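You operate a simulated robot arm through the tools that you are given. There is no shell and no other tool.

Carry out the task below with a simulated robot arm. There is one attempt and no reset: what you move stays moved.

Task
Seal the purple bag in the sealer, then switch it off.
Fine: Switch on, bag on the blue tray, tray in, one push of the yellow button, tray out again; the bag stays on it. Where these are worked on the way, their far stop is far enough and under half their travel is too little: blue tray, red switch of the sealer.

It is judged by the outcome, as a careful person would: the job done as asked, and still so three seconds after it is handed in. It fails if anything else is knocked over, pushed out of place, dropped, spilled or broken. A push-on lid holds only when it is set on centred and level and pressed home; a screw cap is set on level and turned clockwise until tight.

Robot
A 7-joint arm with a two-finger gripper, fixed in place. Base frame: the origin is at the foot of the arm, x ahead of it, y to its left, z up; the work surface is at about z = 0. Units: mm, degrees, N and s.
With the tool pointing down near the work surface it reaches from about 160 to 380 mm from the base axis. Its first joint turns from -72.0 to 72.0 degrees. Payload 0.6 kg.
Tool frame: the origin (TCP) lies between the finger pads and is the grasp point; the fingertips stand 22 mm ahead of it; z points along the fingers, y is the line along which they close. The gripper opens to 92 mm; its body begins 65 mm behind the TCP.
Orientation is that of the tool frame in the base frame, as a unit quaternion [x, y, z, w]. With the fingers straight down and closing along the base's y, the tool's x points along the base's -x, its y along +y and its z along -z.

Tools
- The arm moves only by the tool nudge_tool. Its argument "motion" is a list of rows, each an object (a shift or turn left out is 0, a gripper value left out holds the last) with "offset": the shift along the tool's x, y, z in units of 150 mm (1.0 is 150 mm), a list of three; "angular": the turn, a rotation vector about the tool's x, y, z in units of 180 degrees (1.0 is 180 degrees), a list of three; "hand": the opening, from 0 (shut) to 1 (fully open). In form: [{"offset": [dx, dy, dz], "angular": [rx, ry, rz], "hand": hand}, ...]. A call has 1 to 20 rows; each row is the pose to reach, as a shift and turn from the pose commanded when the call began, along the tool's axes at that moment. A call with a number of a shift or a turn outside -1 to 1 is refused whole. A row lasts 0.2 s, in which the tool goes at most 50 mm and 8.6 degrees; a call with a longer step from one row to the next is refused whole, and so is a gripper value outside its range. Where a pose cannot be reached the arm comes as near as it can. A force on the tool above 40 N (or 10 N above the force at the start of the call, whichever is more), or a blocked arm, ends the call early, and 0.2 s more pass. The fingers move at their own pace (about 59.9 mm/s each) and stop on an object; they squeeze with about 26 N. The grip force told is the motor's: it shows also when the fingers shut on nothing. Time passes only in rows, and 0.2 s behind the last, so rows that repeat a pose let the fingers close. The reply holds the time, the measured pose of the TCP, the force on the tool along the base axes, the opening and the grip force, in the units named above and with some noise, with the torque about the TCP (base axes, N m) and any sound that the robot's microphone picked up, and new pictures: "pictures" is both (left out), scene, wrist or none.
- Cameras (640 x 400 px; columns grow to the right, rows downward): "scene" is fixed at [63.4, -295.8, 419.3]; the picture's right is [0.56, -0.83, 0.00], its down [-0.41, -0.28, -0.87] and it looks along [0.72, 0.49, -0.49] (base axes); focal length 214 px, centre (320, 200). "wrist" rides on the gripper at [71, 19, -102] in the tool frame; the picture's right is [-0.26, 0.96, 0.00], its down [-0.75, -0.20, -0.63] and it looks along [-0.60, -0.16, 0.78] (tool axes); focal length 280 px, centre (320, 200). There is no depth. A picture from a camera that has moved, and an enlarged one, comes with that camera's place and axes in the base frame and with its lens. The place of the scene camera against the robot may be out by one fixed shift of up to 25 mm in any direction.
- enlarge(camera, box): a new picture of the part [left, top, right, bottom] of that camera's present view, enlarged. No time passes.
- close_job(): hands the job in; it is judged then, once.

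Nothing tells you positions but the pictures and the camera data. Unless the task says otherwise, let go and move clear before handing in.

The tools are called as name(argument=value, ...) on one line, values as JSON. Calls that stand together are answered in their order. nudge_tool: Moves the arm, as the interface text tells. Its arguments: {"type":"object","properties":{"motion":{"type":"array","items":{"type":"object","properties":{"offset":{"type":"array","items":{"type":"number"}},"angular":{"type":"array","items":{"type":"number"}},"hand":{"type":"number"}}}},"pictures":{"type":"string","enum":["both","scene","wrist","none"]}},"required":["motion"]} The other tools are called the same way: enlarge (camera, box) takes an enlarged picture of a part of a camera's view; close_job () hands the job in.

At the start:

```text
clock: 0.0
position: [195.0, 59.3, 338.0]
tool_rot: [0.0, 1.0, 0.0, 0.0]
ft_force: [0.4, -1.2, 0.3]
torque: [-0.02, 0.01, 0.01]
grip_width: 92.0
grasp_force: 0.0
```

scene: 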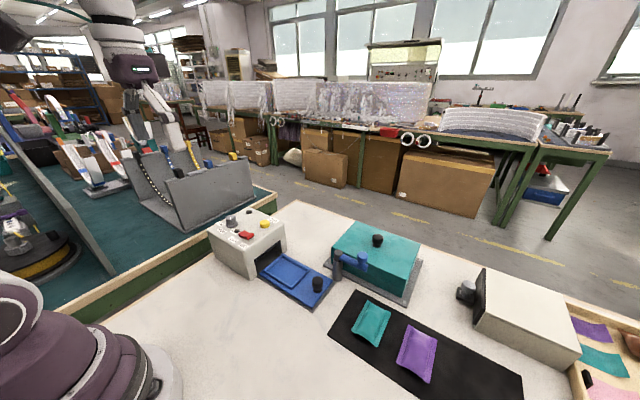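
wrist: 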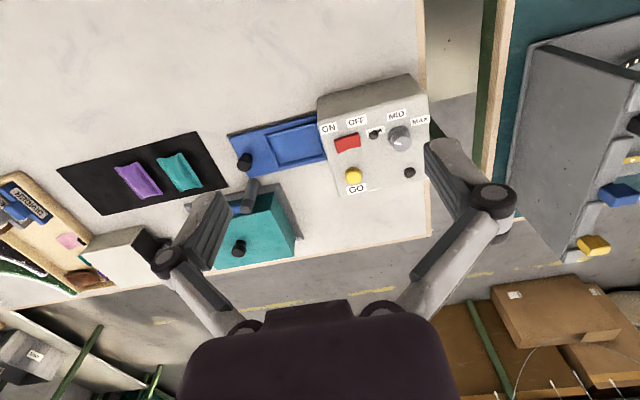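

I see the sealer (beige box with a red switch, yellow button and knob), a blue tray with a black knob sticking out of it, a teal box beside it, and teal and purple bags on a black mat. I'll enlarge both views before moving to find out the details.

enlarge(camera="wrist", box=[220, 60, 440, 280])

enlarge(camera="scene", box=[190, 190, 450, 390])

enlarge(camera="wrist", box=[40, 100, 260, 240])

```text
1.82 times, centred on (330, 170) of wrist
camera zoom: at [123.6, 78.0, 438.7], right [0.26, 0.96, 0.0], down [0.75, -0.2, 0.63], along [0.6, -0.16, -0.78], focal length 510 px, centre (302, 254)
```

zoom: 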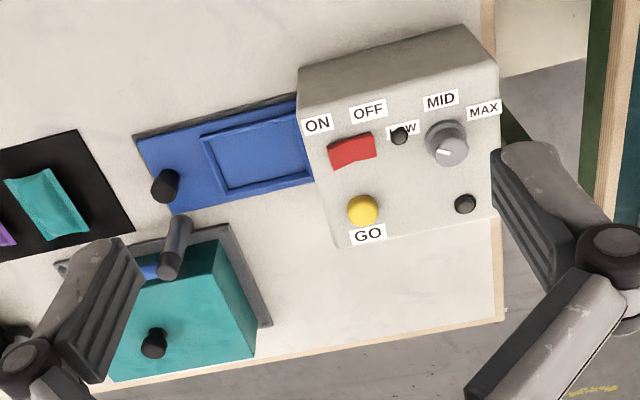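

```text
2.00 times, centred on (320, 290) of scene
camera zoom: at [63.4, -295.8, 419.3], right [0.56, -0.83, 0.0], down [-0.41, -0.28, -0.87], along [0.72, 0.49, -0.49], focal length 429 px, centre (320, 20)
```

zoom: 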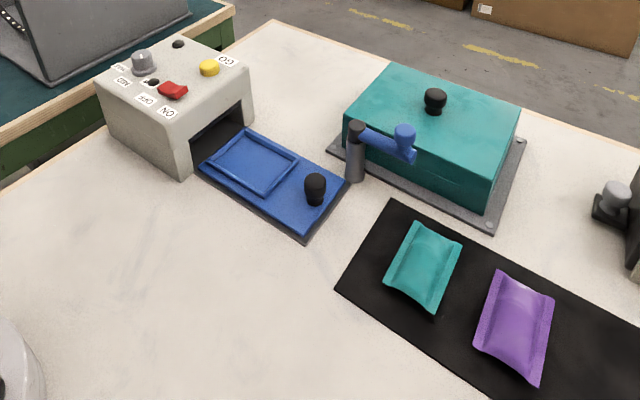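

```text
2.86 times, centred on (150, 170) of wrist
camera zoom: at [123.6, 78.0, 438.7], right [0.26, 0.96, 0.0], down [0.75, -0.2, 0.63], along [0.6, -0.16, -0.78], focal length 801 px, centre (806, 286)
```

zoom: 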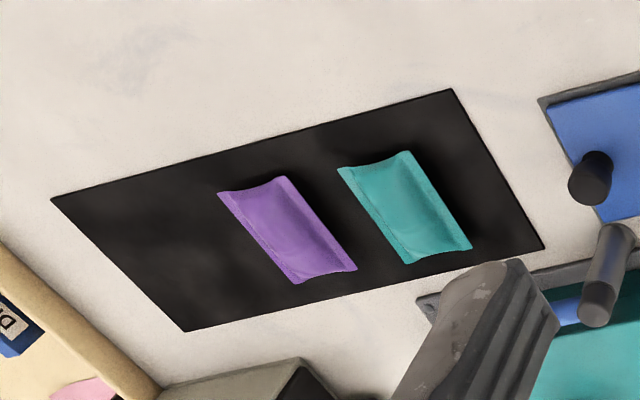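

The sealer's controls sit at about x 350, y 65, z 108, and the purple bag lies out at about (324, -327), which is far from the base. I'll look at the switch, the tray and the bag at higher zoom.

enlarge(camera="wrist", box=[310, 90, 440, 200])

enlarge(camera="scene", box=[205, 200, 295, 285])

enlarge(camera="scene", box=[250, 225, 410, 325])

enlarge(camera="scene", box=[330, 270, 490, 400])

enlarge(camera="scene", box=[440, 240, 640, 400])

enlarge(camera="wrist", box=[215, 90, 345, 220])

```text
3.64 times, centred on (375, 145) of wrist
camera zoom: at [123.6, 78.0, 438.7], right [0.26, 0.96, 0.0], down [0.75, -0.2, 0.63], along [0.6, -0.16, -0.78], focal length 1020 px, centre (120, 400)
```

zoom: 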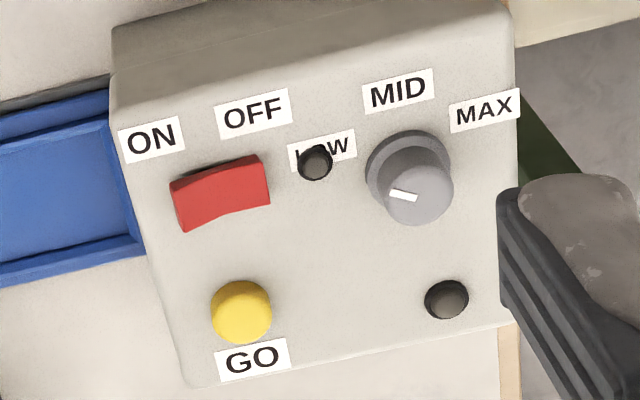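

```text
4.71 times, centred on (250, 242) of scene
camera zoom: at [63.4, -295.8, 419.3], right [0.56, -0.83, 0.0], down [-0.41, -0.28, -0.87], along [0.72, 0.49, -0.49], focal length 1009 px, centre (649, 0)
```

zoom: 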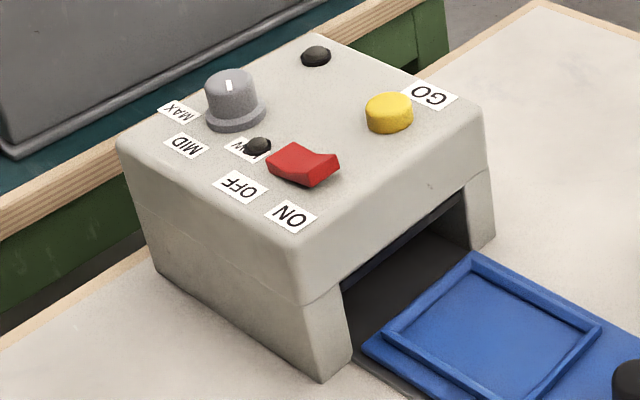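

```text
4.00 times, centred on (330, 275) of scene
camera zoom: at [63.4, -295.8, 419.3], right [0.56, -0.83, 0.0], down [-0.41, -0.28, -0.87], along [0.72, 0.49, -0.49], focal length 858 px, centre (280, -100)
```

zoom: 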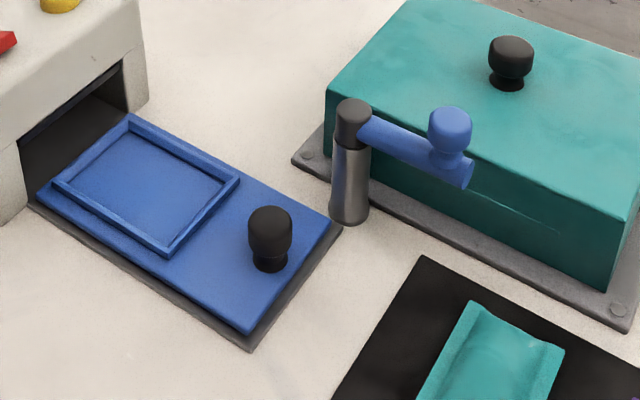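

```text
3.08 times, centred on (410, 335) of scene
camera zoom: at [63.4, -295.8, 419.3], right [0.56, -0.83, 0.0], down [-0.41, -0.28, -0.87], along [0.72, 0.49, -0.49], focal length 660 px, centre (43, -215)
```

zoom: 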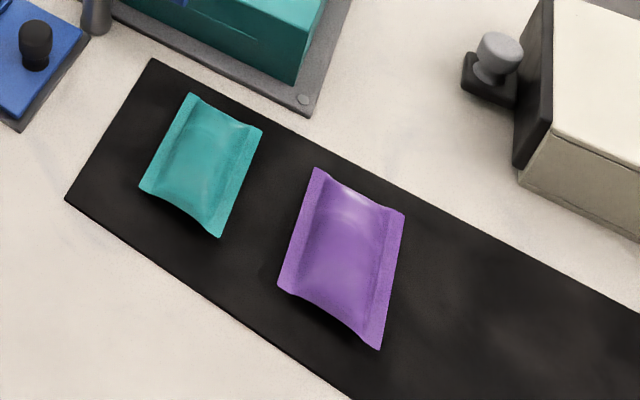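

```text
2.50 times, centred on (540, 320) of scene
camera zoom: at [63.4, -295.8, 419.3], right [0.56, -0.83, 0.0], down [-0.41, -0.28, -0.87], along [0.72, 0.49, -0.49], focal length 536 px, centre (-230, -100)
```

zoom: 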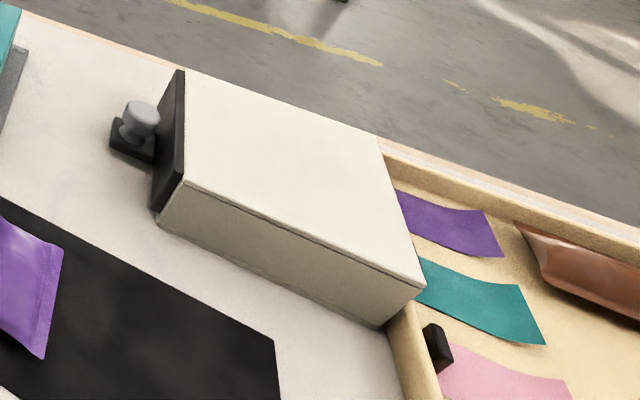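

```text
3.08 times, centred on (280, 155) of wrist
camera zoom: at [123.6, 78.0, 438.7], right [0.26, 0.96, 0.0], down [0.75, -0.2, 0.63], along [0.6, -0.16, -0.78], focal length 863 px, centre (443, 338)
```

zoom: 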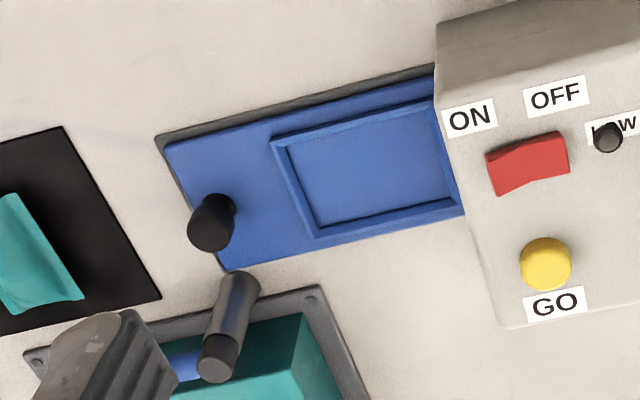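

Readings from both cameras agree within a few mm:
- **Sealer:** the top is at z≈100. The red rocker is centred at about (297, 69), with its ON end at y≈54 and OFF end at y≈84. The yellow button is at (348, 66).
- **Tray:** it's out, its knob is at (330, -107), and the recess is centred near (330, -18).

First I'll shut the fingers and hover above the ON end of the switch.

nudge_tool(motion=[{"offset": [-0.136, -0.0084, 0.1733], "hand": 0}, {"offset": [-0.272, -0.0168, 0.3467], "hand": 0}, {"offset": [-0.408, -0.0252, 0.52], "hand": 0}, {"offset": [-0.544, -0.0336, 0.6933], "hand": 0}, {"offset": [-0.68, -0.042, 0.8667], "hand": 0}, {"offset": [-0.68, -0.042, 0.8667], "hand": 0}], pictures="both")

```text
clock: 1.4
position: [296.9, 56.4, 207.2]
tool_rot: [0.0, 1.0, 0.001, 0.0]
ft_force: [0.4, -0.2, 0.2]
torque: [0.01, 0.01, 0.03]
grip_width: 0.2
grasp_force: 26.1
camera wrist: at [225.8, 74.9, 308.8], right [0.26, 0.96, 0.0], down [0.75, -0.2, 0.63], along [0.6, -0.16, -0.78], focal length 280 px, centre (320, 200)
```

scene: 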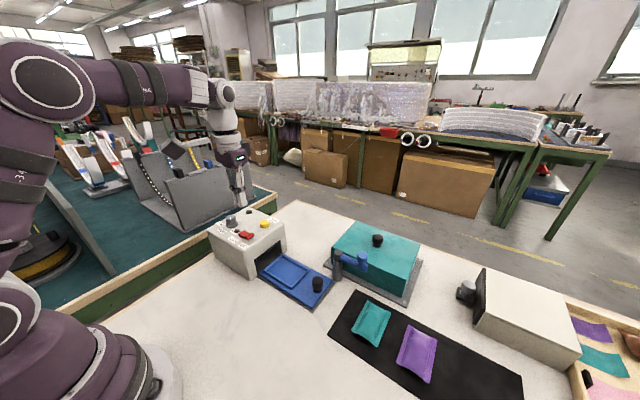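
wrist: 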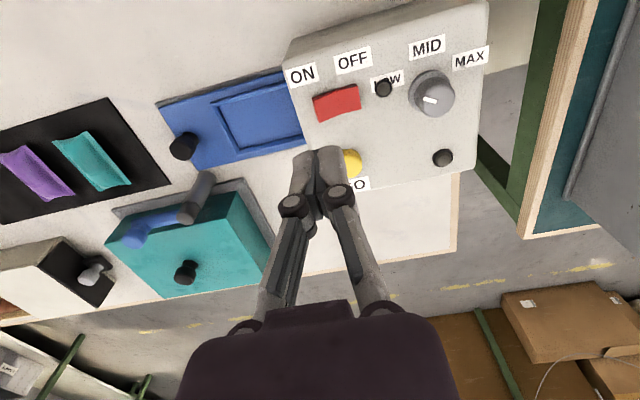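

enlarge(camera="wrist", box=[270, 20, 500, 200])

enlarge(camera="scene", box=[190, 130, 310, 280])

```text
2.22 times, centred on (385, 110) of wrist
camera zoom: at [225.8, 74.9, 308.8], right [0.26, 0.96, 0.0], down [0.75, -0.2, 0.63], along [0.6, -0.16, -0.78], focal length 623 px, centre (176, 400)
```

zoom: 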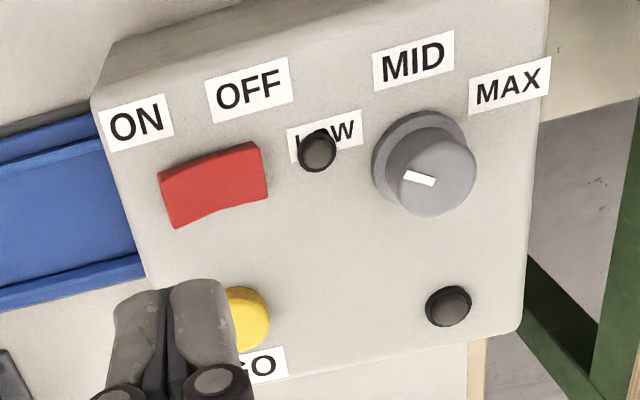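

```text
2.67 times, centred on (250, 205) of scene
camera zoom: at [63.4, -295.8, 419.3], right [0.56, -0.83, 0.0], down [-0.41, -0.28, -0.87], along [0.72, 0.49, -0.49], focal length 572 px, centre (507, 187)
```

zoom: 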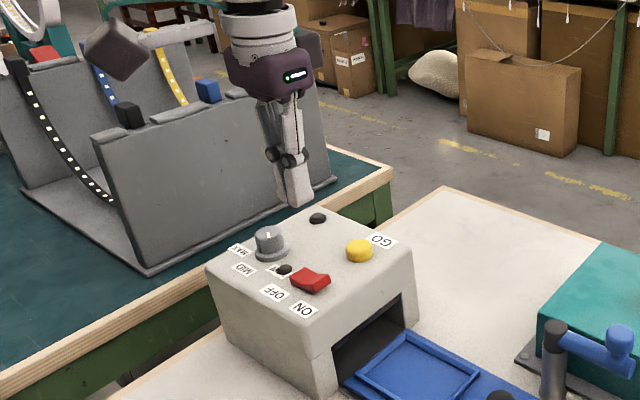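

The rocker is in OFF, with its ON end (toward the tray) standing up and both lamps dark. I'm above that end and will lower to just over it.

nudge_tool(motion=[{"offset": [0, -0.01, 0.2], "hand": 0}, {"offset": [0, -0.02, 0.36], "hand": 0}, {"offset": [0, -0.02, 0.42], "hand": 0}, {"offset": [0, -0.02, 0.42], "hand": 0}], pictures="both")

```text
clock: 2.4
position: [297.1, 51.2, 143.9]
tool_rot: [0.0, 1.0, 0.0, 0.0]
ft_force: [0.5, 0.3, 0.4]
torque: [0.02, 0.02, 0.02]
grip_width: 0.0
grasp_force: 26.0
camera wrist: at [226.3, 69.8, 245.5], right [0.26, 0.96, 0.0], down [0.75, -0.2, 0.63], along [0.6, -0.16, -0.78], focal length 280 px, centre (320, 200)
```

scene: 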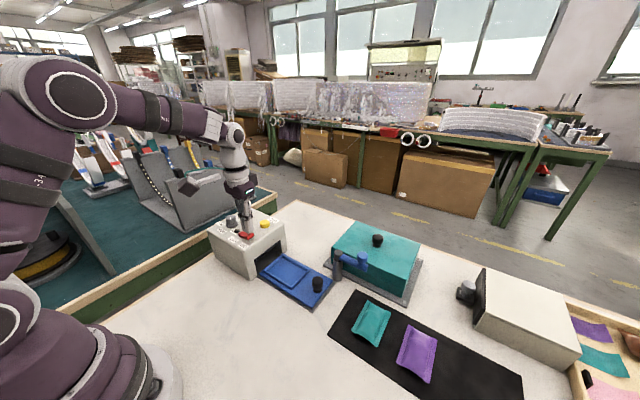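
wrist: 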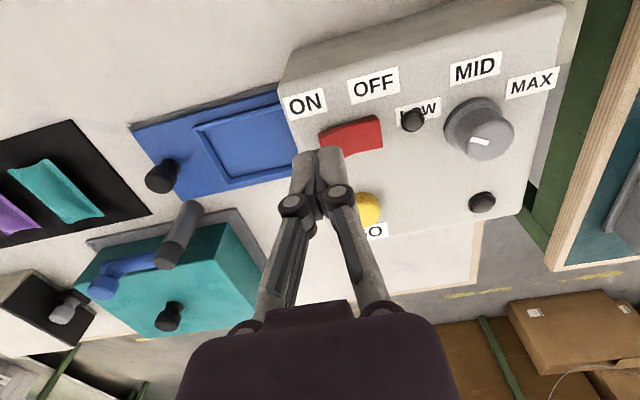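

enlarge(camera="wrist", box=[270, 80, 430, 220])

enlarge(camera="scene", box=[205, 180, 295, 260])

```text
2.86 times, centred on (350, 150) of wrist
camera zoom: at [226.3, 69.8, 245.5], right [0.26, 0.96, 0.0], down [0.75, -0.2, 0.63], along [0.6, -0.16, -0.78], focal length 801 px, centre (234, 343)
```

zoom: 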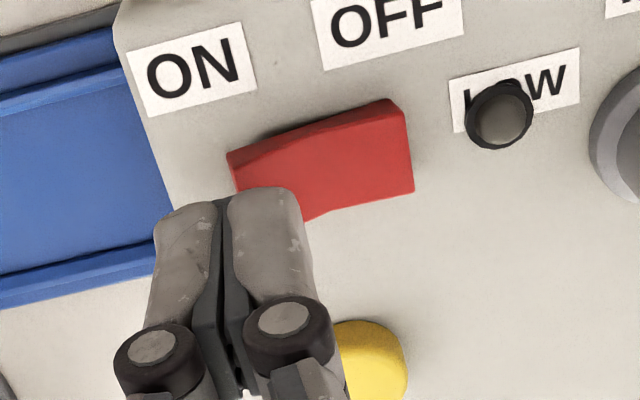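

```text
5.00 times, centred on (250, 220) of scene
camera zoom: at [63.4, -295.8, 419.3], right [0.56, -0.83, 0.0], down [-0.41, -0.28, -0.87], along [0.72, 0.49, -0.49], focal length 1072 px, centre (670, 100)
```

zoom: 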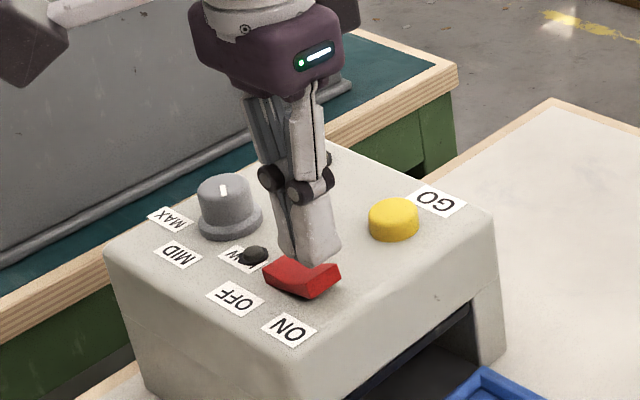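

The shut fingertips are just above the ON half of the rocker and clear of its pivot. I'll press down in small steps and watch the force.

nudge_tool(motion=[{"offset": [0, 0, 0.03], "hand": 0}, {"offset": [0, 0, 0.05], "hand": 0}, {"offset": [0, 0, 0.07], "hand": 0}, {"offset": [0, 0, 0.085], "hand": 0}, {"offset": [0, 0, 0.1], "hand": 0}, {"offset": [0, 0, 0.11], "hand": 0}], pictures="none")

```text
clock: 3.8
position: [296.2, 49.3, 127.2]
tool_rot: [0.001, 1.0, 0.0, 0.0]
ft_force: [-0.6, 0.8, 1.2]
torque: [0.02, -0.01, -0.01]
grip_width: 0.0
grasp_force: 25.4
```

nudge_tool(motion=[{"offset": [0, 0, 0.01], "hand": 0}, {"offset": [0, 0, 0.02], "hand": 0}, {"offset": [0, 0, 0.03], "hand": 0}], pictures="both")

enlarge(camera="scene", box=[205, 180, 295, 260])

enlarge(camera="wrist", box=[270, 80, 430, 220])

```text
clock: 4.6
position: [298.1, 50.0, 124.1]
tool_rot: [0.0, 1.0, 0.0, 0.0]
ft_force: [-8.7, -3.9, 25.1]
torque: [-0.02, 0.16, 0.06]
grip_width: 0.0
grasp_force: 25.9
camera wrist: at [226.2, 68.4, 225.2], right [0.26, 0.96, 0.0], down [0.75, -0.2, 0.63], along [0.6, -0.16, -0.78], focal length 280 px, centre (320, 200)
```

scene: 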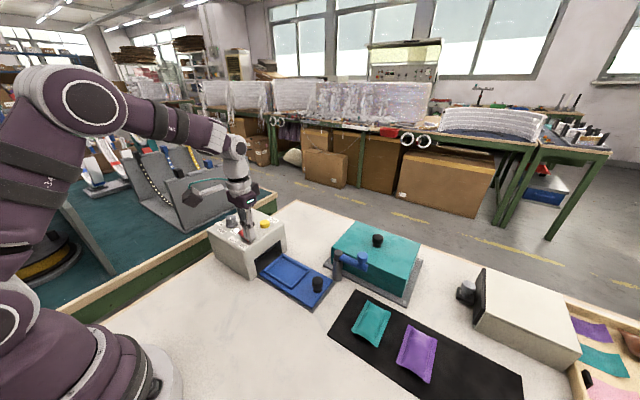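
wrist: 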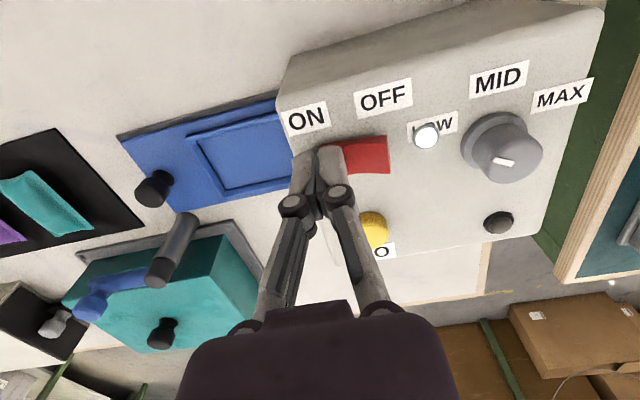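

```text
5.00 times, centred on (250, 220) of scene
camera zoom: at [63.4, -295.8, 419.4], right [0.56, -0.83, 0.0], down [-0.41, -0.28, -0.87], along [0.72, 0.49, -0.49], focal length 1072 px, centre (670, 100)
```

zoom: 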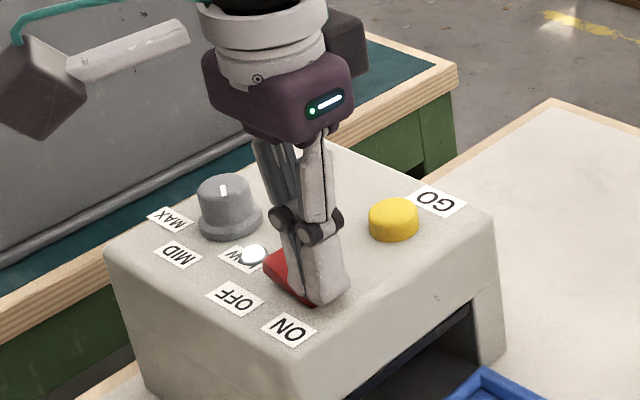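

```text
2.86 times, centred on (350, 150) of wrist
camera zoom: at [226.2, 68.4, 225.2], right [0.26, 0.96, 0.0], down [0.75, -0.2, 0.63], along [0.6, -0.16, -0.78], focal length 801 px, centre (234, 343)
```

zoom: 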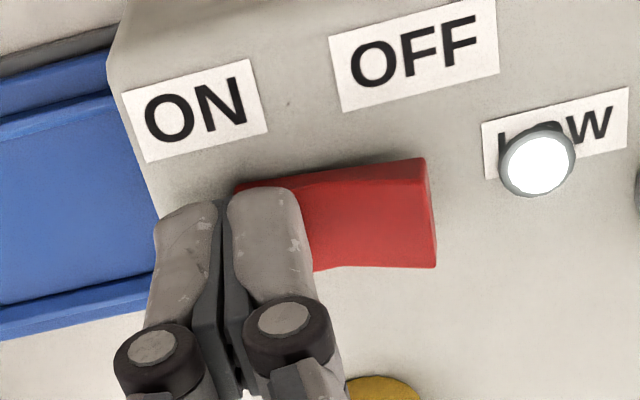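

The white power lamp is lit, so the sealer is on. I'll lift off, open the hand and carry it at a safe height toward the purple bag.

nudge_tool(motion=[{"offset": [0, 0, -0.25], "hand": 0}, {"offset": [0, 0, -0.5], "hand": 0}, {"offset": [0, 0, -0.667], "hand": 0}, {"offset": [0, -0.29, -0.667], "hand": 0.3}, {"offset": [0, -0.58, -0.667], "hand": 0.6}, {"offset": [0, -0.867, -0.667], "hand": 0.8}, {"offset": [0, -0.867, -0.667], "hand": 0.8}], pictures="scene")

enlarge(camera="scene", box=[205, 200, 295, 285])

```text
clock: 6.2
position: [296.0, -80.1, 222.7]
tool_rot: [-0.001, 1.0, 0.0, 0.0]
ft_force: [-0.6, 0.4, 0.2]
torque: [0.0, -0.02, 0.01]
grip_width: 73.7
grasp_force: 0.0
```

scene: 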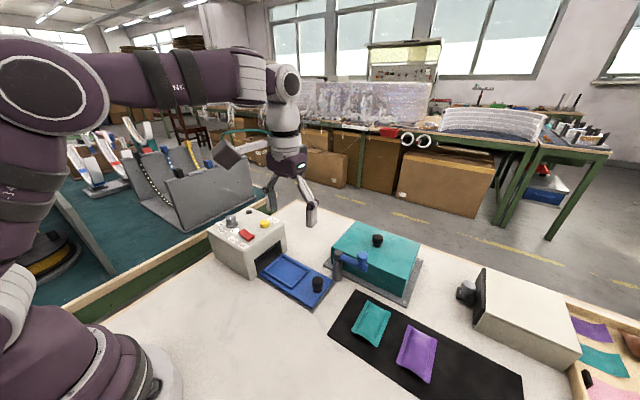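

```text
4.71 times, centred on (250, 242) of scene
camera zoom: at [63.4, -295.8, 419.3], right [0.56, -0.83, 0.0], down [-0.41, -0.28, -0.87], along [0.72, 0.49, -0.49], focal length 1009 px, centre (649, 0)
```

zoom: 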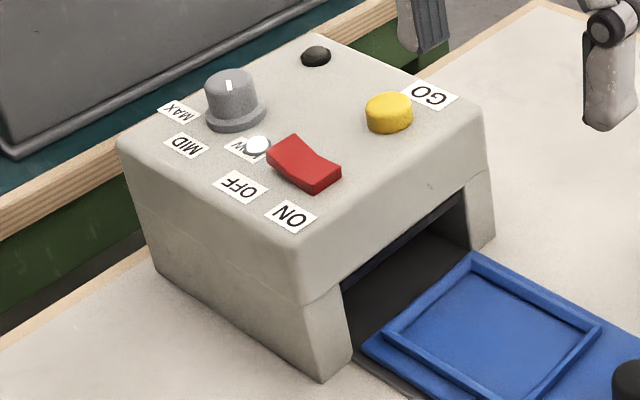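

The switch stayed ON with its lamp lit. I'll carry on to a hover near the purple bag and look straight at it.

nudge_tool(motion=[{"offset": [0.053, -0.24, 0], "hand": 0.8}, {"offset": [0.106, -0.48, 0], "hand": 0.8}, {"offset": [0.16, -0.72, 0], "hand": 0.8}, {"offset": [0.213, -0.967, 0], "hand": 0.8}, {"offset": [0.213, -0.967, 0], "hand": 0.8}], pictures="both")

```text
clock: 7.4
position: [266.4, -229.0, 220.5]
tool_rot: [0.0, 1.0, 0.001, 0.0]
ft_force: [-0.3, 0.2, -0.8]
torque: [0.02, 0.02, 0.01]
grip_width: 73.8
grasp_force: 0.1
camera wrist: at [195.8, -208.9, 323.1], right [0.26, 0.97, 0.0], down [0.75, -0.2, 0.62], along [0.6, -0.16, -0.78], focal length 280 px, centre (320, 200)
```

scene: 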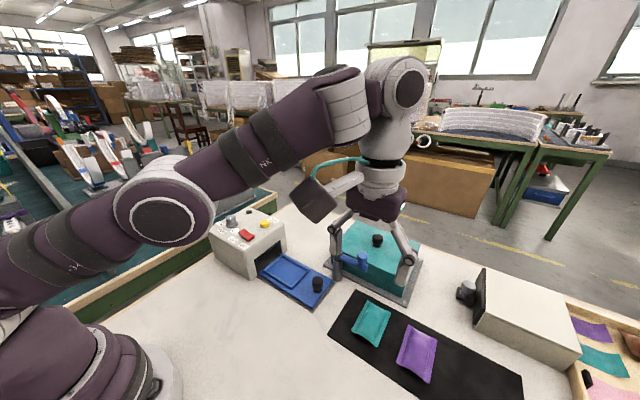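
wrist: 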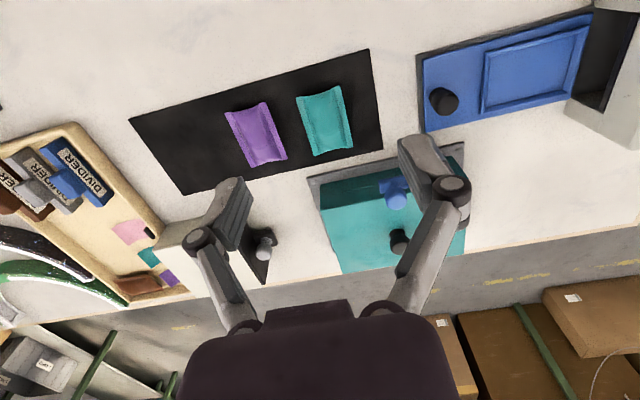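

The purple bag is confirmed near (324, -326), beyond straight-down reach. I'll tilt the tool outward in +x, keeping the fingers closing along y, and test the reach high above the bag.

nudge_tool(motion=[{"offset": [-0.0678, -0.1144, 0.1155], "angular": [0, -0.03333, 0], "hand": 0.8}, {"offset": [-0.1356, -0.2289, 0.231], "angular": [0, -0.06667, 0], "hand": 0.8}, {"offset": [-0.2033, -0.3433, 0.3465], "angular": [0, -0.1, 0], "hand": 0.8}, {"offset": [-0.2711, -0.4578, 0.462], "angular": [0, -0.13333, 0], "hand": 0.8}, {"offset": [-0.3389, -0.5722, 0.5775], "angular": [0, -0.16667, 0], "hand": 0.8}, {"offset": [-0.4067, -0.6867, 0.693], "angular": [0, -0.19444, 0], "hand": 0.8}, {"offset": [-0.4067, -0.6867, 0.693], "angular": [0, -0.19444, 0], "hand": 0.8}], pictures="both")

```text
clock: 9.0
position: [310.4, -320.8, 115.4]
tool_rot: [0.0, 0.953, -0.001, 0.302]
ft_force: [0.6, 0.6, -0.6]
torque: [0.0, 0.02, -0.01]
grip_width: 73.5
grasp_force: 0.0
out of reach, approached as far as the arm can: row 5, 6, 7
camera wrist: at [194.1, -302.3, 157.6], right [0.21, 0.97, 0.15], down [0.26, -0.2, 0.94], along [0.94, -0.16, -0.29], focal length 280 px, centre (320, 200)
```

scene: 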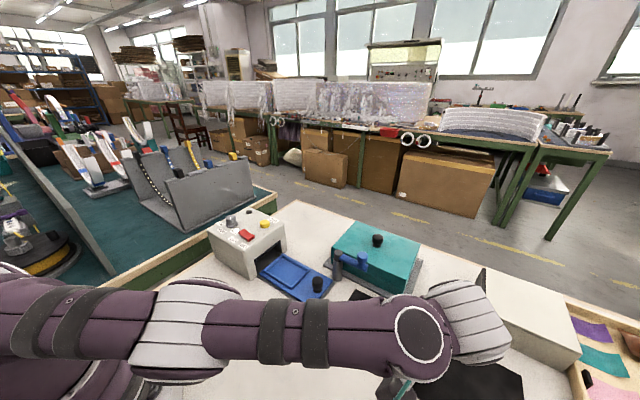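
wrist: 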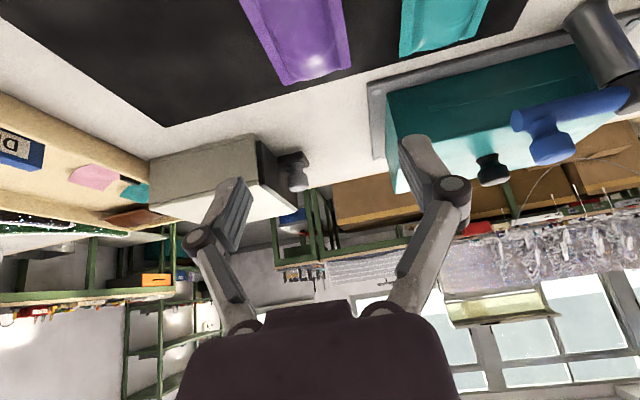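

At 35° tilt the arm stopped about 16 mm short. A 45° tilt with the TCP nearer (x≈300) should still put the fingertips around the middle of the bag, so I'll test that at height.

nudge_tool(motion=[{"offset": [0.142, 0, 0.022], "angular": [0, -0.0278, 0], "hand": 0.7}, {"offset": [0.284, 0, 0.045], "angular": [0, -0.0556, 0], "hand": 0.7}, {"offset": [0.284, 0, 0.045], "angular": [0, -0.0556, 0], "hand": 0.7}, {"offset": [0.284, 0, 0.045], "angular": [0, -0.0556, 0], "hand": 0.7}], pictures="both")

```text
clock: 10.0
position: [294.5, -322.0, 85.3]
tool_rot: [-0.013, 0.924, -0.014, 0.382]
ft_force: [-0.5, 0.4, 0.5]
torque: [-0.02, -0.01, 0.02]
grip_width: 64.1
grasp_force: 0.0
out of reach, approached as far as the arm can: row 2, 3
camera wrist: at [172.3, -304.9, 106.4], right [0.17, 0.97, 0.15], down [0.09, -0.17, 0.98], along [0.98, -0.15, -0.12], focal length 280 px, centre (320, 200)
```

scene: 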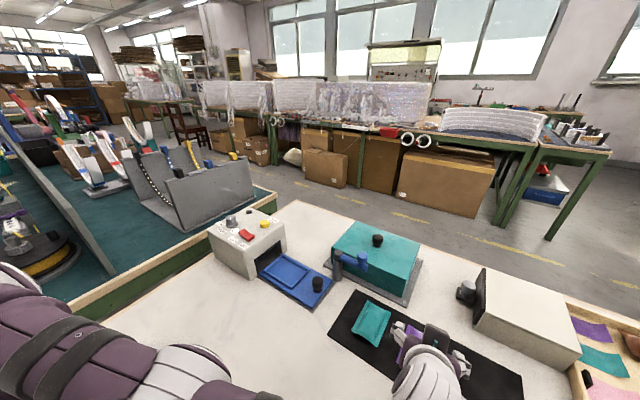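
wrist: 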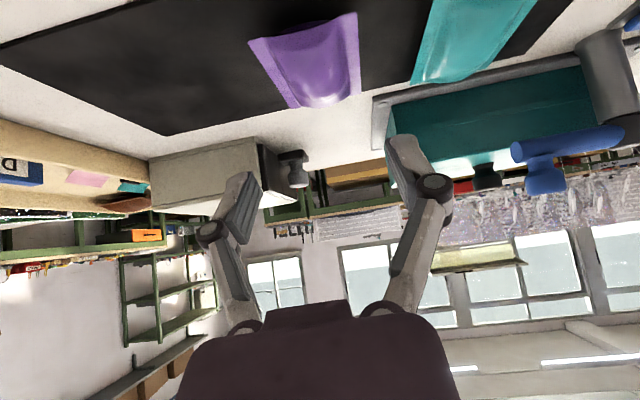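

nudge_tool(motion=[{"offset": [0, 0, 0], "hand": 0.7}, {"offset": [0, 0, 0], "hand": 0.7}], pictures="both")

enlarge(camera="scene", box=[320, 280, 540, 400])

```text
clock: 10.6
position: [294.6, -322.7, 85.5]
tool_rot: [-0.013, 0.924, -0.013, 0.383]
ft_force: [-0.3, -0.5, 0.1]
torque: [-0.01, 0.03, 0.0]
grip_width: 64.5
grasp_force: 0.0
camera wrist: at [172.3, -305.0, 106.5], right [0.17, 0.97, 0.15], down [0.09, -0.17, 0.98], along [0.98, -0.15, -0.12], focal length 280 px, centre (320, 200)
```

scene: 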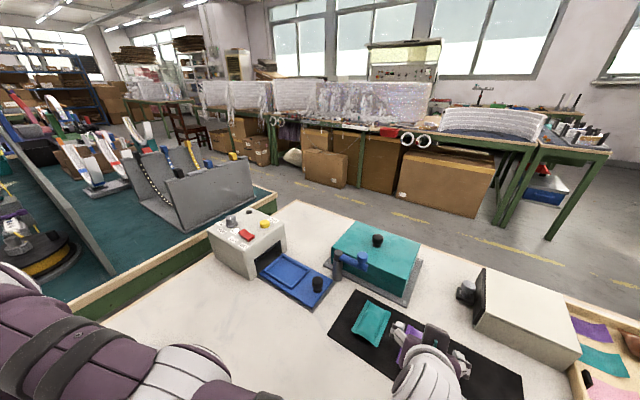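
wrist: 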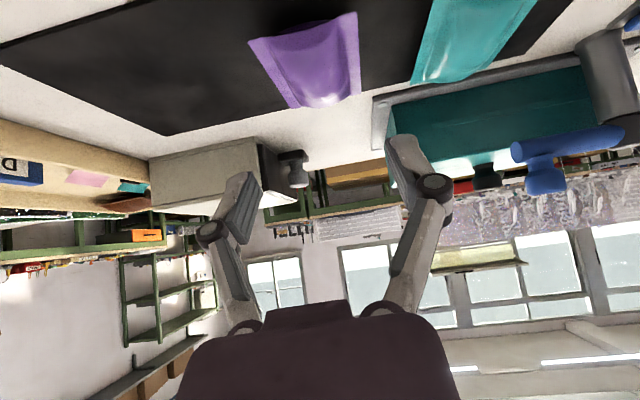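

```text
2.91 times, centred on (430, 340) of scene
camera zoom: at [63.4, -295.8, 419.3], right [0.56, -0.83, 0.0], down [-0.41, -0.28, -0.87], along [0.72, 0.49, -0.49], focal length 624 px, centre (0, -207)
```

zoom: 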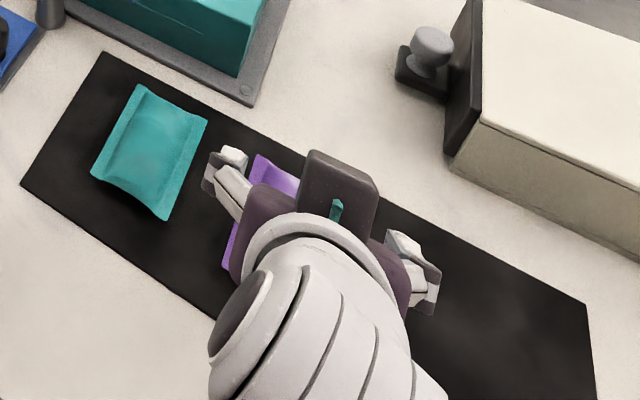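

nudge_tool(motion=[{"offset": [0.06, 0, 0.06], "hand": 0.74}, {"offset": [0.118, 0, 0.118], "hand": 0.74}, {"offset": [0.118, 0, 0.118], "hand": 0.74}], pictures="wrist")

```text
clock: 11.4
position: [282.5, -320.3, 59.3]
tool_rot: [0.001, 0.924, 0.0, 0.383]
ft_force: [0.3, -0.2, -1.1]
torque: [-0.04, -0.01, 0.01]
grip_width: 68.2
grasp_force: 0.0
camera wrist: at [159.8, -301.8, 81.6], right [0.19, 0.97, 0.18], down [0.09, -0.2, 0.97], along [0.98, -0.16, -0.12], focal length 280 px, centre (320, 200)
```

wrist: 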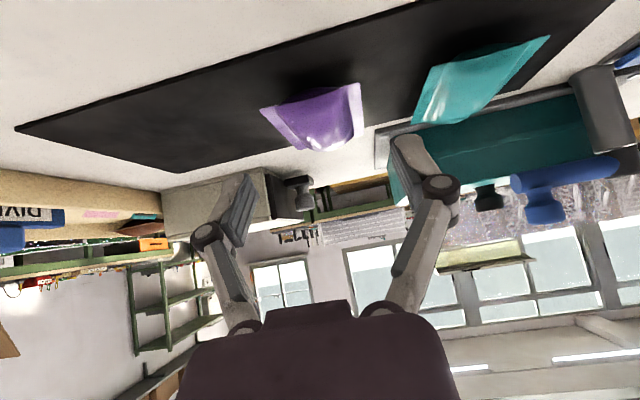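

The tool now holds 45° cleanly at (282, -320, 59), straddling the bag. I'll centre in y, shift a bit outward, and then lower.

nudge_tool(motion=[{"offset": [-0.028, -0.025, 0.028], "hand": 0.74}, {"offset": [-0.0566, -0.0467, 0.0566], "hand": 0.74}, {"offset": [-0.0566, -0.0467, 0.0566], "hand": 0.74}], pictures="both")

```text
clock: 12.2
position: [296.7, -325.0, 58.7]
tool_rot: [-0.011, 0.924, -0.013, 0.382]
ft_force: [-0.5, -0.2, 0.0]
torque: [0.02, -0.01, 0.02]
grip_width: 68.1
grasp_force: 0.1
out of reach, approached as far as the arm can: row 1, 2
camera wrist: at [174.6, -306.1, 80.2], right [0.17, 0.97, 0.15], down [0.1, -0.17, 0.98], along [0.98, -0.16, -0.12], focal length 280 px, centre (320, 200)
```

scene: 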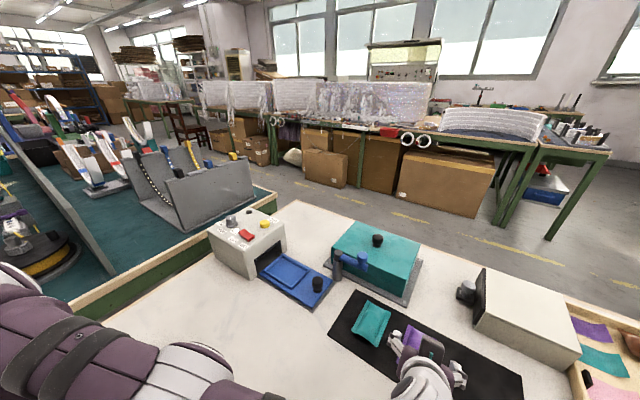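
wrist: 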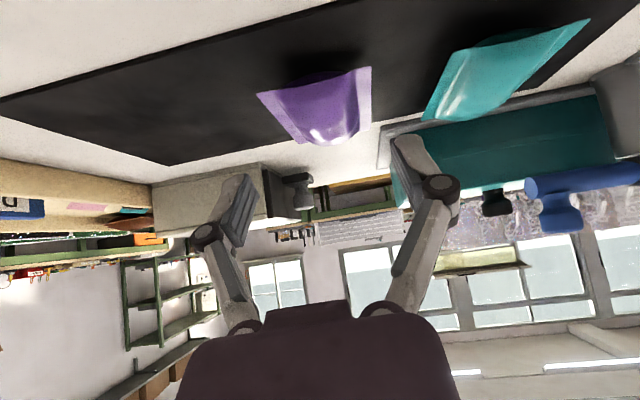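

nudge_tool(motion=[{"offset": [0.08, -0.005, 0.066], "hand": 0.74}, {"offset": [0.165, -0.01, 0.137], "hand": 0.74}, {"offset": [0.165, -0.01, 0.137], "hand": 0.74}], pictures="both")

enlarge(camera="scene", box=[350, 300, 500, 400])

enlarge(camera="wrist", box=[180, 40, 480, 260])

```text
clock: 13.0
position: [293.0, -331.5, 27.1]
tool_rot: [0.0, 0.924, 0.0, 0.382]
ft_force: [0.5, 1.0, 0.3]
torque: [0.01, 0.01, 0.0]
grip_width: 68.3
grasp_force: 0.1
camera wrist: at [170.1, -312.1, 47.4], right [0.18, 0.97, 0.19], down [0.09, -0.2, 0.97], along [0.98, -0.16, -0.13], focal length 280 px, centre (320, 200)
```

scene: 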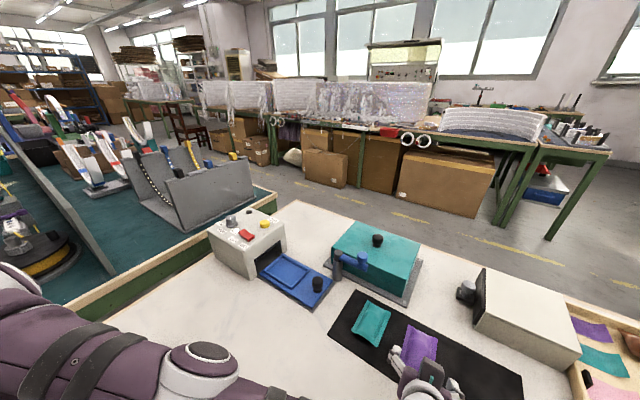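
wrist: 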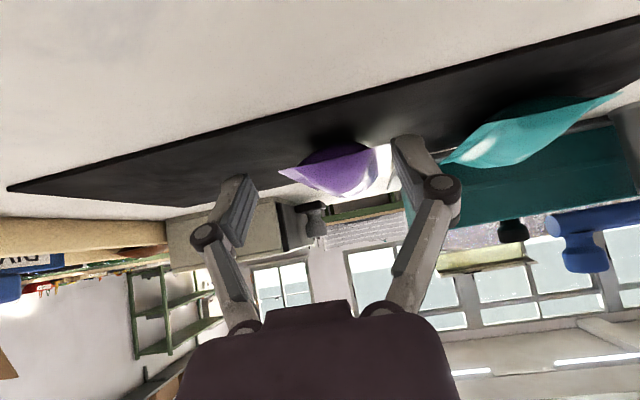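

```text
4.00 times, centred on (425, 350) of scene
camera zoom: at [63.4, -295.8, 419.3], right [0.56, -0.83, 0.0], down [-0.41, -0.28, -0.87], along [0.72, 0.49, -0.49], focal length 858 px, centre (-100, -400)
```

zoom: 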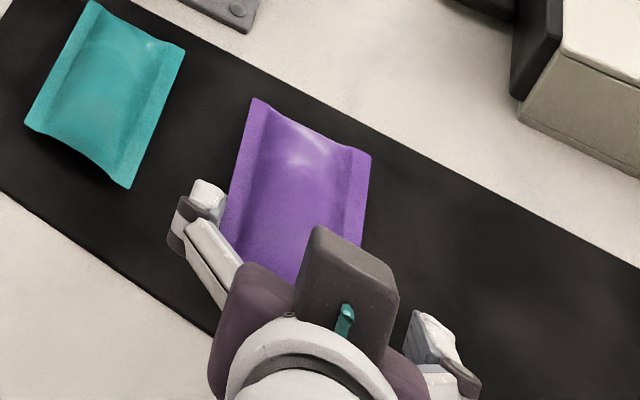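

```text
1.82 times, centred on (330, 150) of wrist
camera zoom: at [170.1, -312.1, 47.4], right [0.18, 0.97, 0.19], down [0.09, -0.2, 0.97], along [0.98, -0.16, -0.13], focal length 510 px, centre (302, 291)
```

zoom: 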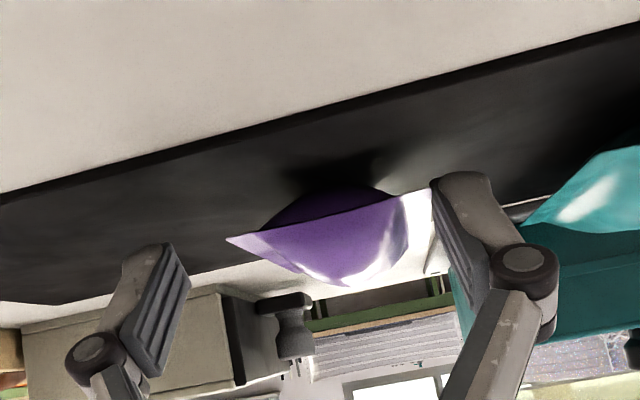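

The bag is a pillow with its crimped edges raised off the mat, and it sits about 7 mm to the +y side of my grip centre. I'll recentre, go slightly lower and further out, and check again.

nudge_tool(motion=[{"offset": [-0.009, 0.0467, 0.02], "hand": 0.74}, {"offset": [-0.0189, 0.0467, 0.0471], "hand": 0.74}, {"offset": [-0.0189, 0.0467, 0.0471], "hand": 0.74}], pictures="both")

enlarge(camera="scene", box=[350, 300, 500, 400])

enlarge(camera="wrist", box=[180, 40, 480, 260])

```text
clock: 13.8
position: [298.4, -324.2, 22.8]
tool_rot: [0.001, 0.923, -0.001, 0.384]
ft_force: [-0.5, -0.1, 0.5]
torque: [-0.01, -0.01, 0.0]
grip_width: 67.9
grasp_force: 0.1
camera wrist: at [176.7, -304.5, 45.4], right [0.19, 0.97, 0.18], down [0.09, -0.2, 0.97], along [0.98, -0.16, -0.12], focal length 280 px, centre (320, 200)
```

scene: 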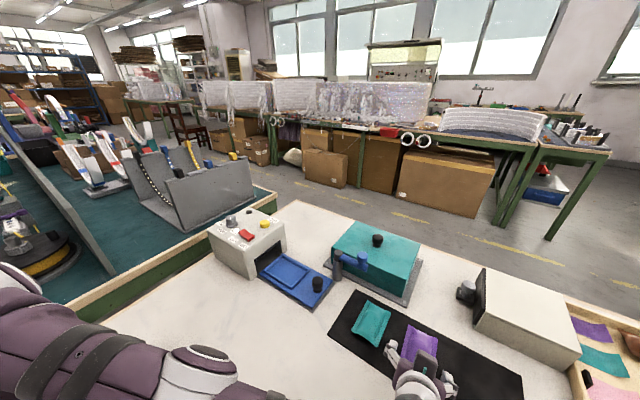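
wrist: 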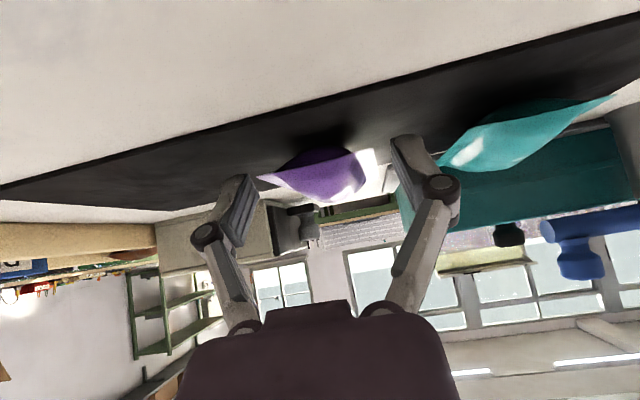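

```text
4.00 times, centred on (425, 350) of scene
camera zoom: at [63.4, -295.8, 419.3], right [0.56, -0.83, 0.0], down [-0.41, -0.28, -0.87], along [0.72, 0.49, -0.49], focal length 858 px, centre (-100, -400)
```

zoom: 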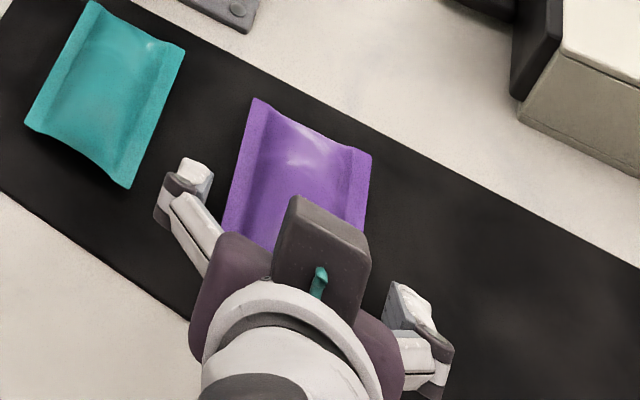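

```text
1.82 times, centred on (330, 150) of wrist
camera zoom: at [176.7, -304.5, 45.4], right [0.19, 0.97, 0.18], down [0.09, -0.2, 0.97], along [0.98, -0.16, -0.12], focal length 510 px, centre (302, 291)
```

zoom: 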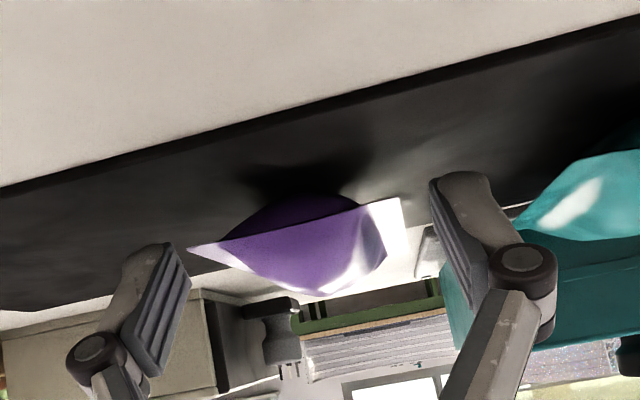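

Gaps on both sides of the bag look fine, with the tips just above the mat. I'll nudge 2 mm to +y and close on the bag.

nudge_tool(motion=[{"offset": [0, 0.015, 0], "hand": 0.74}, {"offset": [0, 0.015, 0], "hand": 0.6}, {"offset": [0, 0.015, 0], "hand": 0.5}, {"offset": [0, 0.015, 0], "hand": 0.4}, {"offset": [0, 0.015, 0], "hand": 0.4}, {"offset": [0, 0.015, 0], "hand": 0.4}], pictures="both")

enlarge(camera="scene", box=[350, 300, 500, 400])

enlarge(camera="wrist", box=[180, 40, 480, 260])

```text
clock: 15.2
position: [298.6, -321.8, 24.4]
tool_rot: [-0.001, 0.924, 0.0, 0.383]
ft_force: [-0.5, 1.3, 4.0]
torque: [0.03, -0.06, 0.07]
grip_width: 49.5
grasp_force: 26.2
camera wrist: at [176.2, -302.8, 45.5], right [0.19, 0.97, 0.18], down [0.09, -0.2, 0.97], along [0.98, -0.16, -0.12], focal length 280 px, centre (320, 200)
```

scene: 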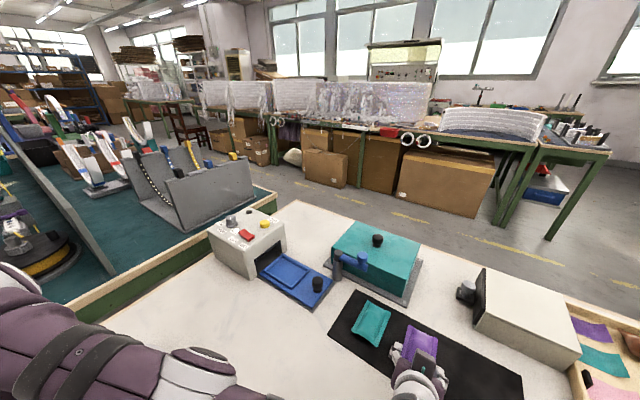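
wrist: 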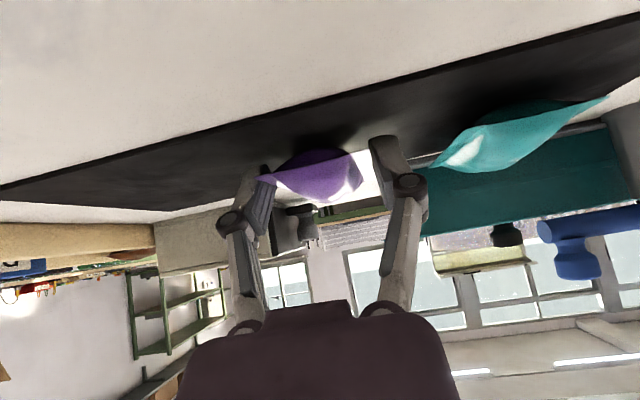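

```text
4.00 times, centred on (425, 350) of scene
camera zoom: at [63.4, -295.8, 419.4], right [0.56, -0.83, 0.0], down [-0.41, -0.28, -0.87], along [0.72, 0.49, -0.49], focal length 858 px, centre (-100, -400)
```

zoom: 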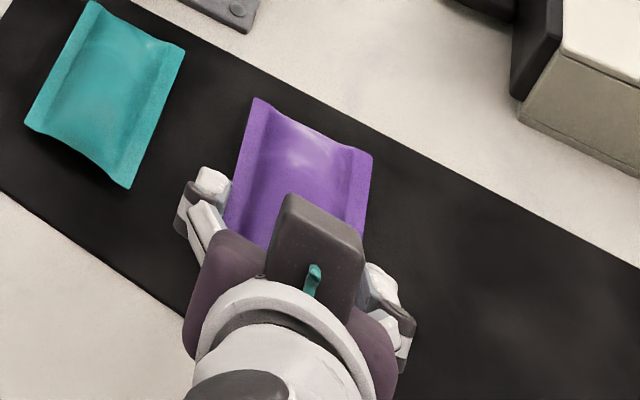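

```text
1.82 times, centred on (330, 150) of wrist
camera zoom: at [176.2, -302.8, 45.5], right [0.19, 0.97, 0.18], down [0.09, -0.2, 0.97], along [0.98, -0.16, -0.12], focal length 510 px, centre (302, 291)
```

zoom: 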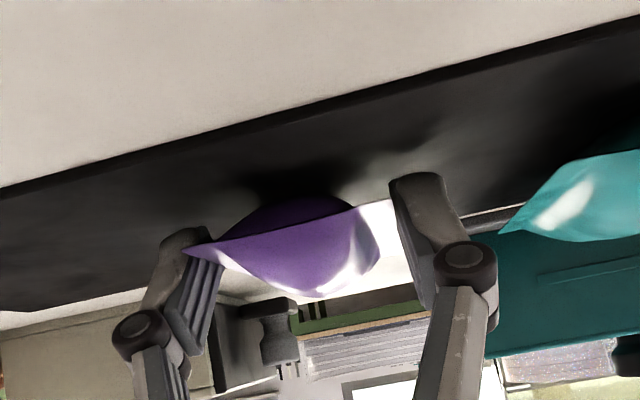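

The fingers stopped at 49.5 mm on the bag with full grip force. I'll lift it a little, then check that it comes along.

nudge_tool(motion=[{"offset": [-0.03, 0, -0.03], "hand": 0.4}, {"offset": [-0.08, 0, -0.08], "hand": 0.4}, {"offset": [-0.14, 0, -0.14], "hand": 0.4}, {"offset": [-0.2, 0, -0.2], "hand": 0.4}, {"offset": [-0.2, 0, -0.2], "hand": 0.4}], pictures="both")

enlarge(camera="wrist", box=[180, 40, 480, 260])

enlarge(camera="scene", box=[350, 300, 500, 400])

```text
clock: 16.4
position: [297.3, -319.9, 68.7]
tool_rot: [0.001, 0.924, -0.001, 0.383]
ft_force: [-0.5, -0.2, -0.7]
torque: [-0.01, 0.01, -0.01]
grip_width: 36.9
grasp_force: 0.1
camera wrist: at [176.1, -301.9, 89.8], right [0.19, 0.97, 0.18], down [0.09, -0.2, 0.97], along [0.98, -0.16, -0.12], focal length 280 px, centre (320, 200)
```

scene: 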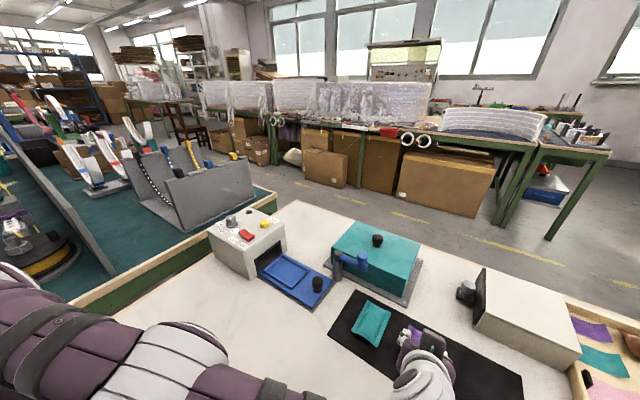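
wrist: 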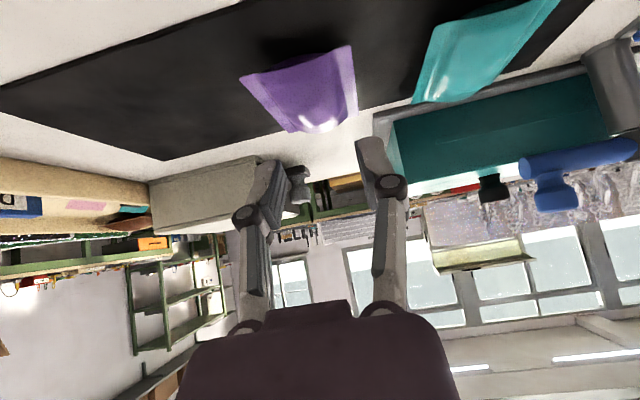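

```text
1.82 times, centred on (330, 150) of wrist
camera zoom: at [176.1, -301.9, 89.8], right [0.19, 0.97, 0.18], down [0.09, -0.2, 0.97], along [0.98, -0.16, -0.12], focal length 510 px, centre (302, 291)
```

zoom: 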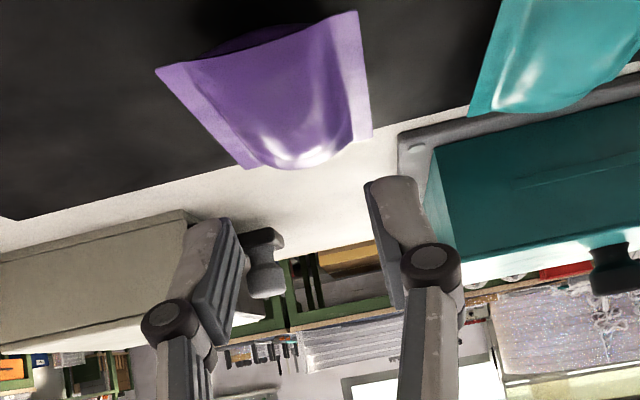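

```text
4.00 times, centred on (425, 350) of scene
camera zoom: at [63.4, -295.8, 419.3], right [0.56, -0.83, 0.0], down [-0.41, -0.28, -0.87], along [0.72, 0.49, -0.49], focal length 858 px, centre (-100, -400)
```

zoom: 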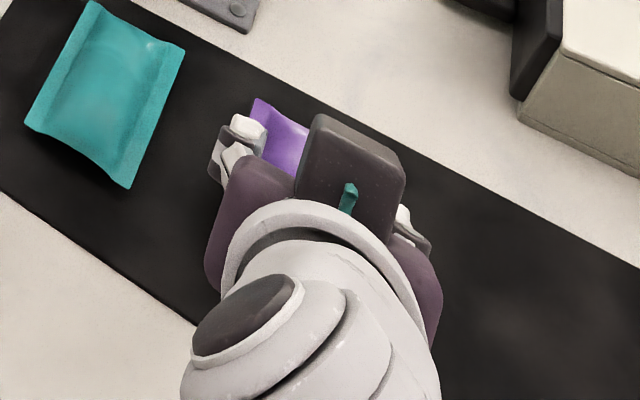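

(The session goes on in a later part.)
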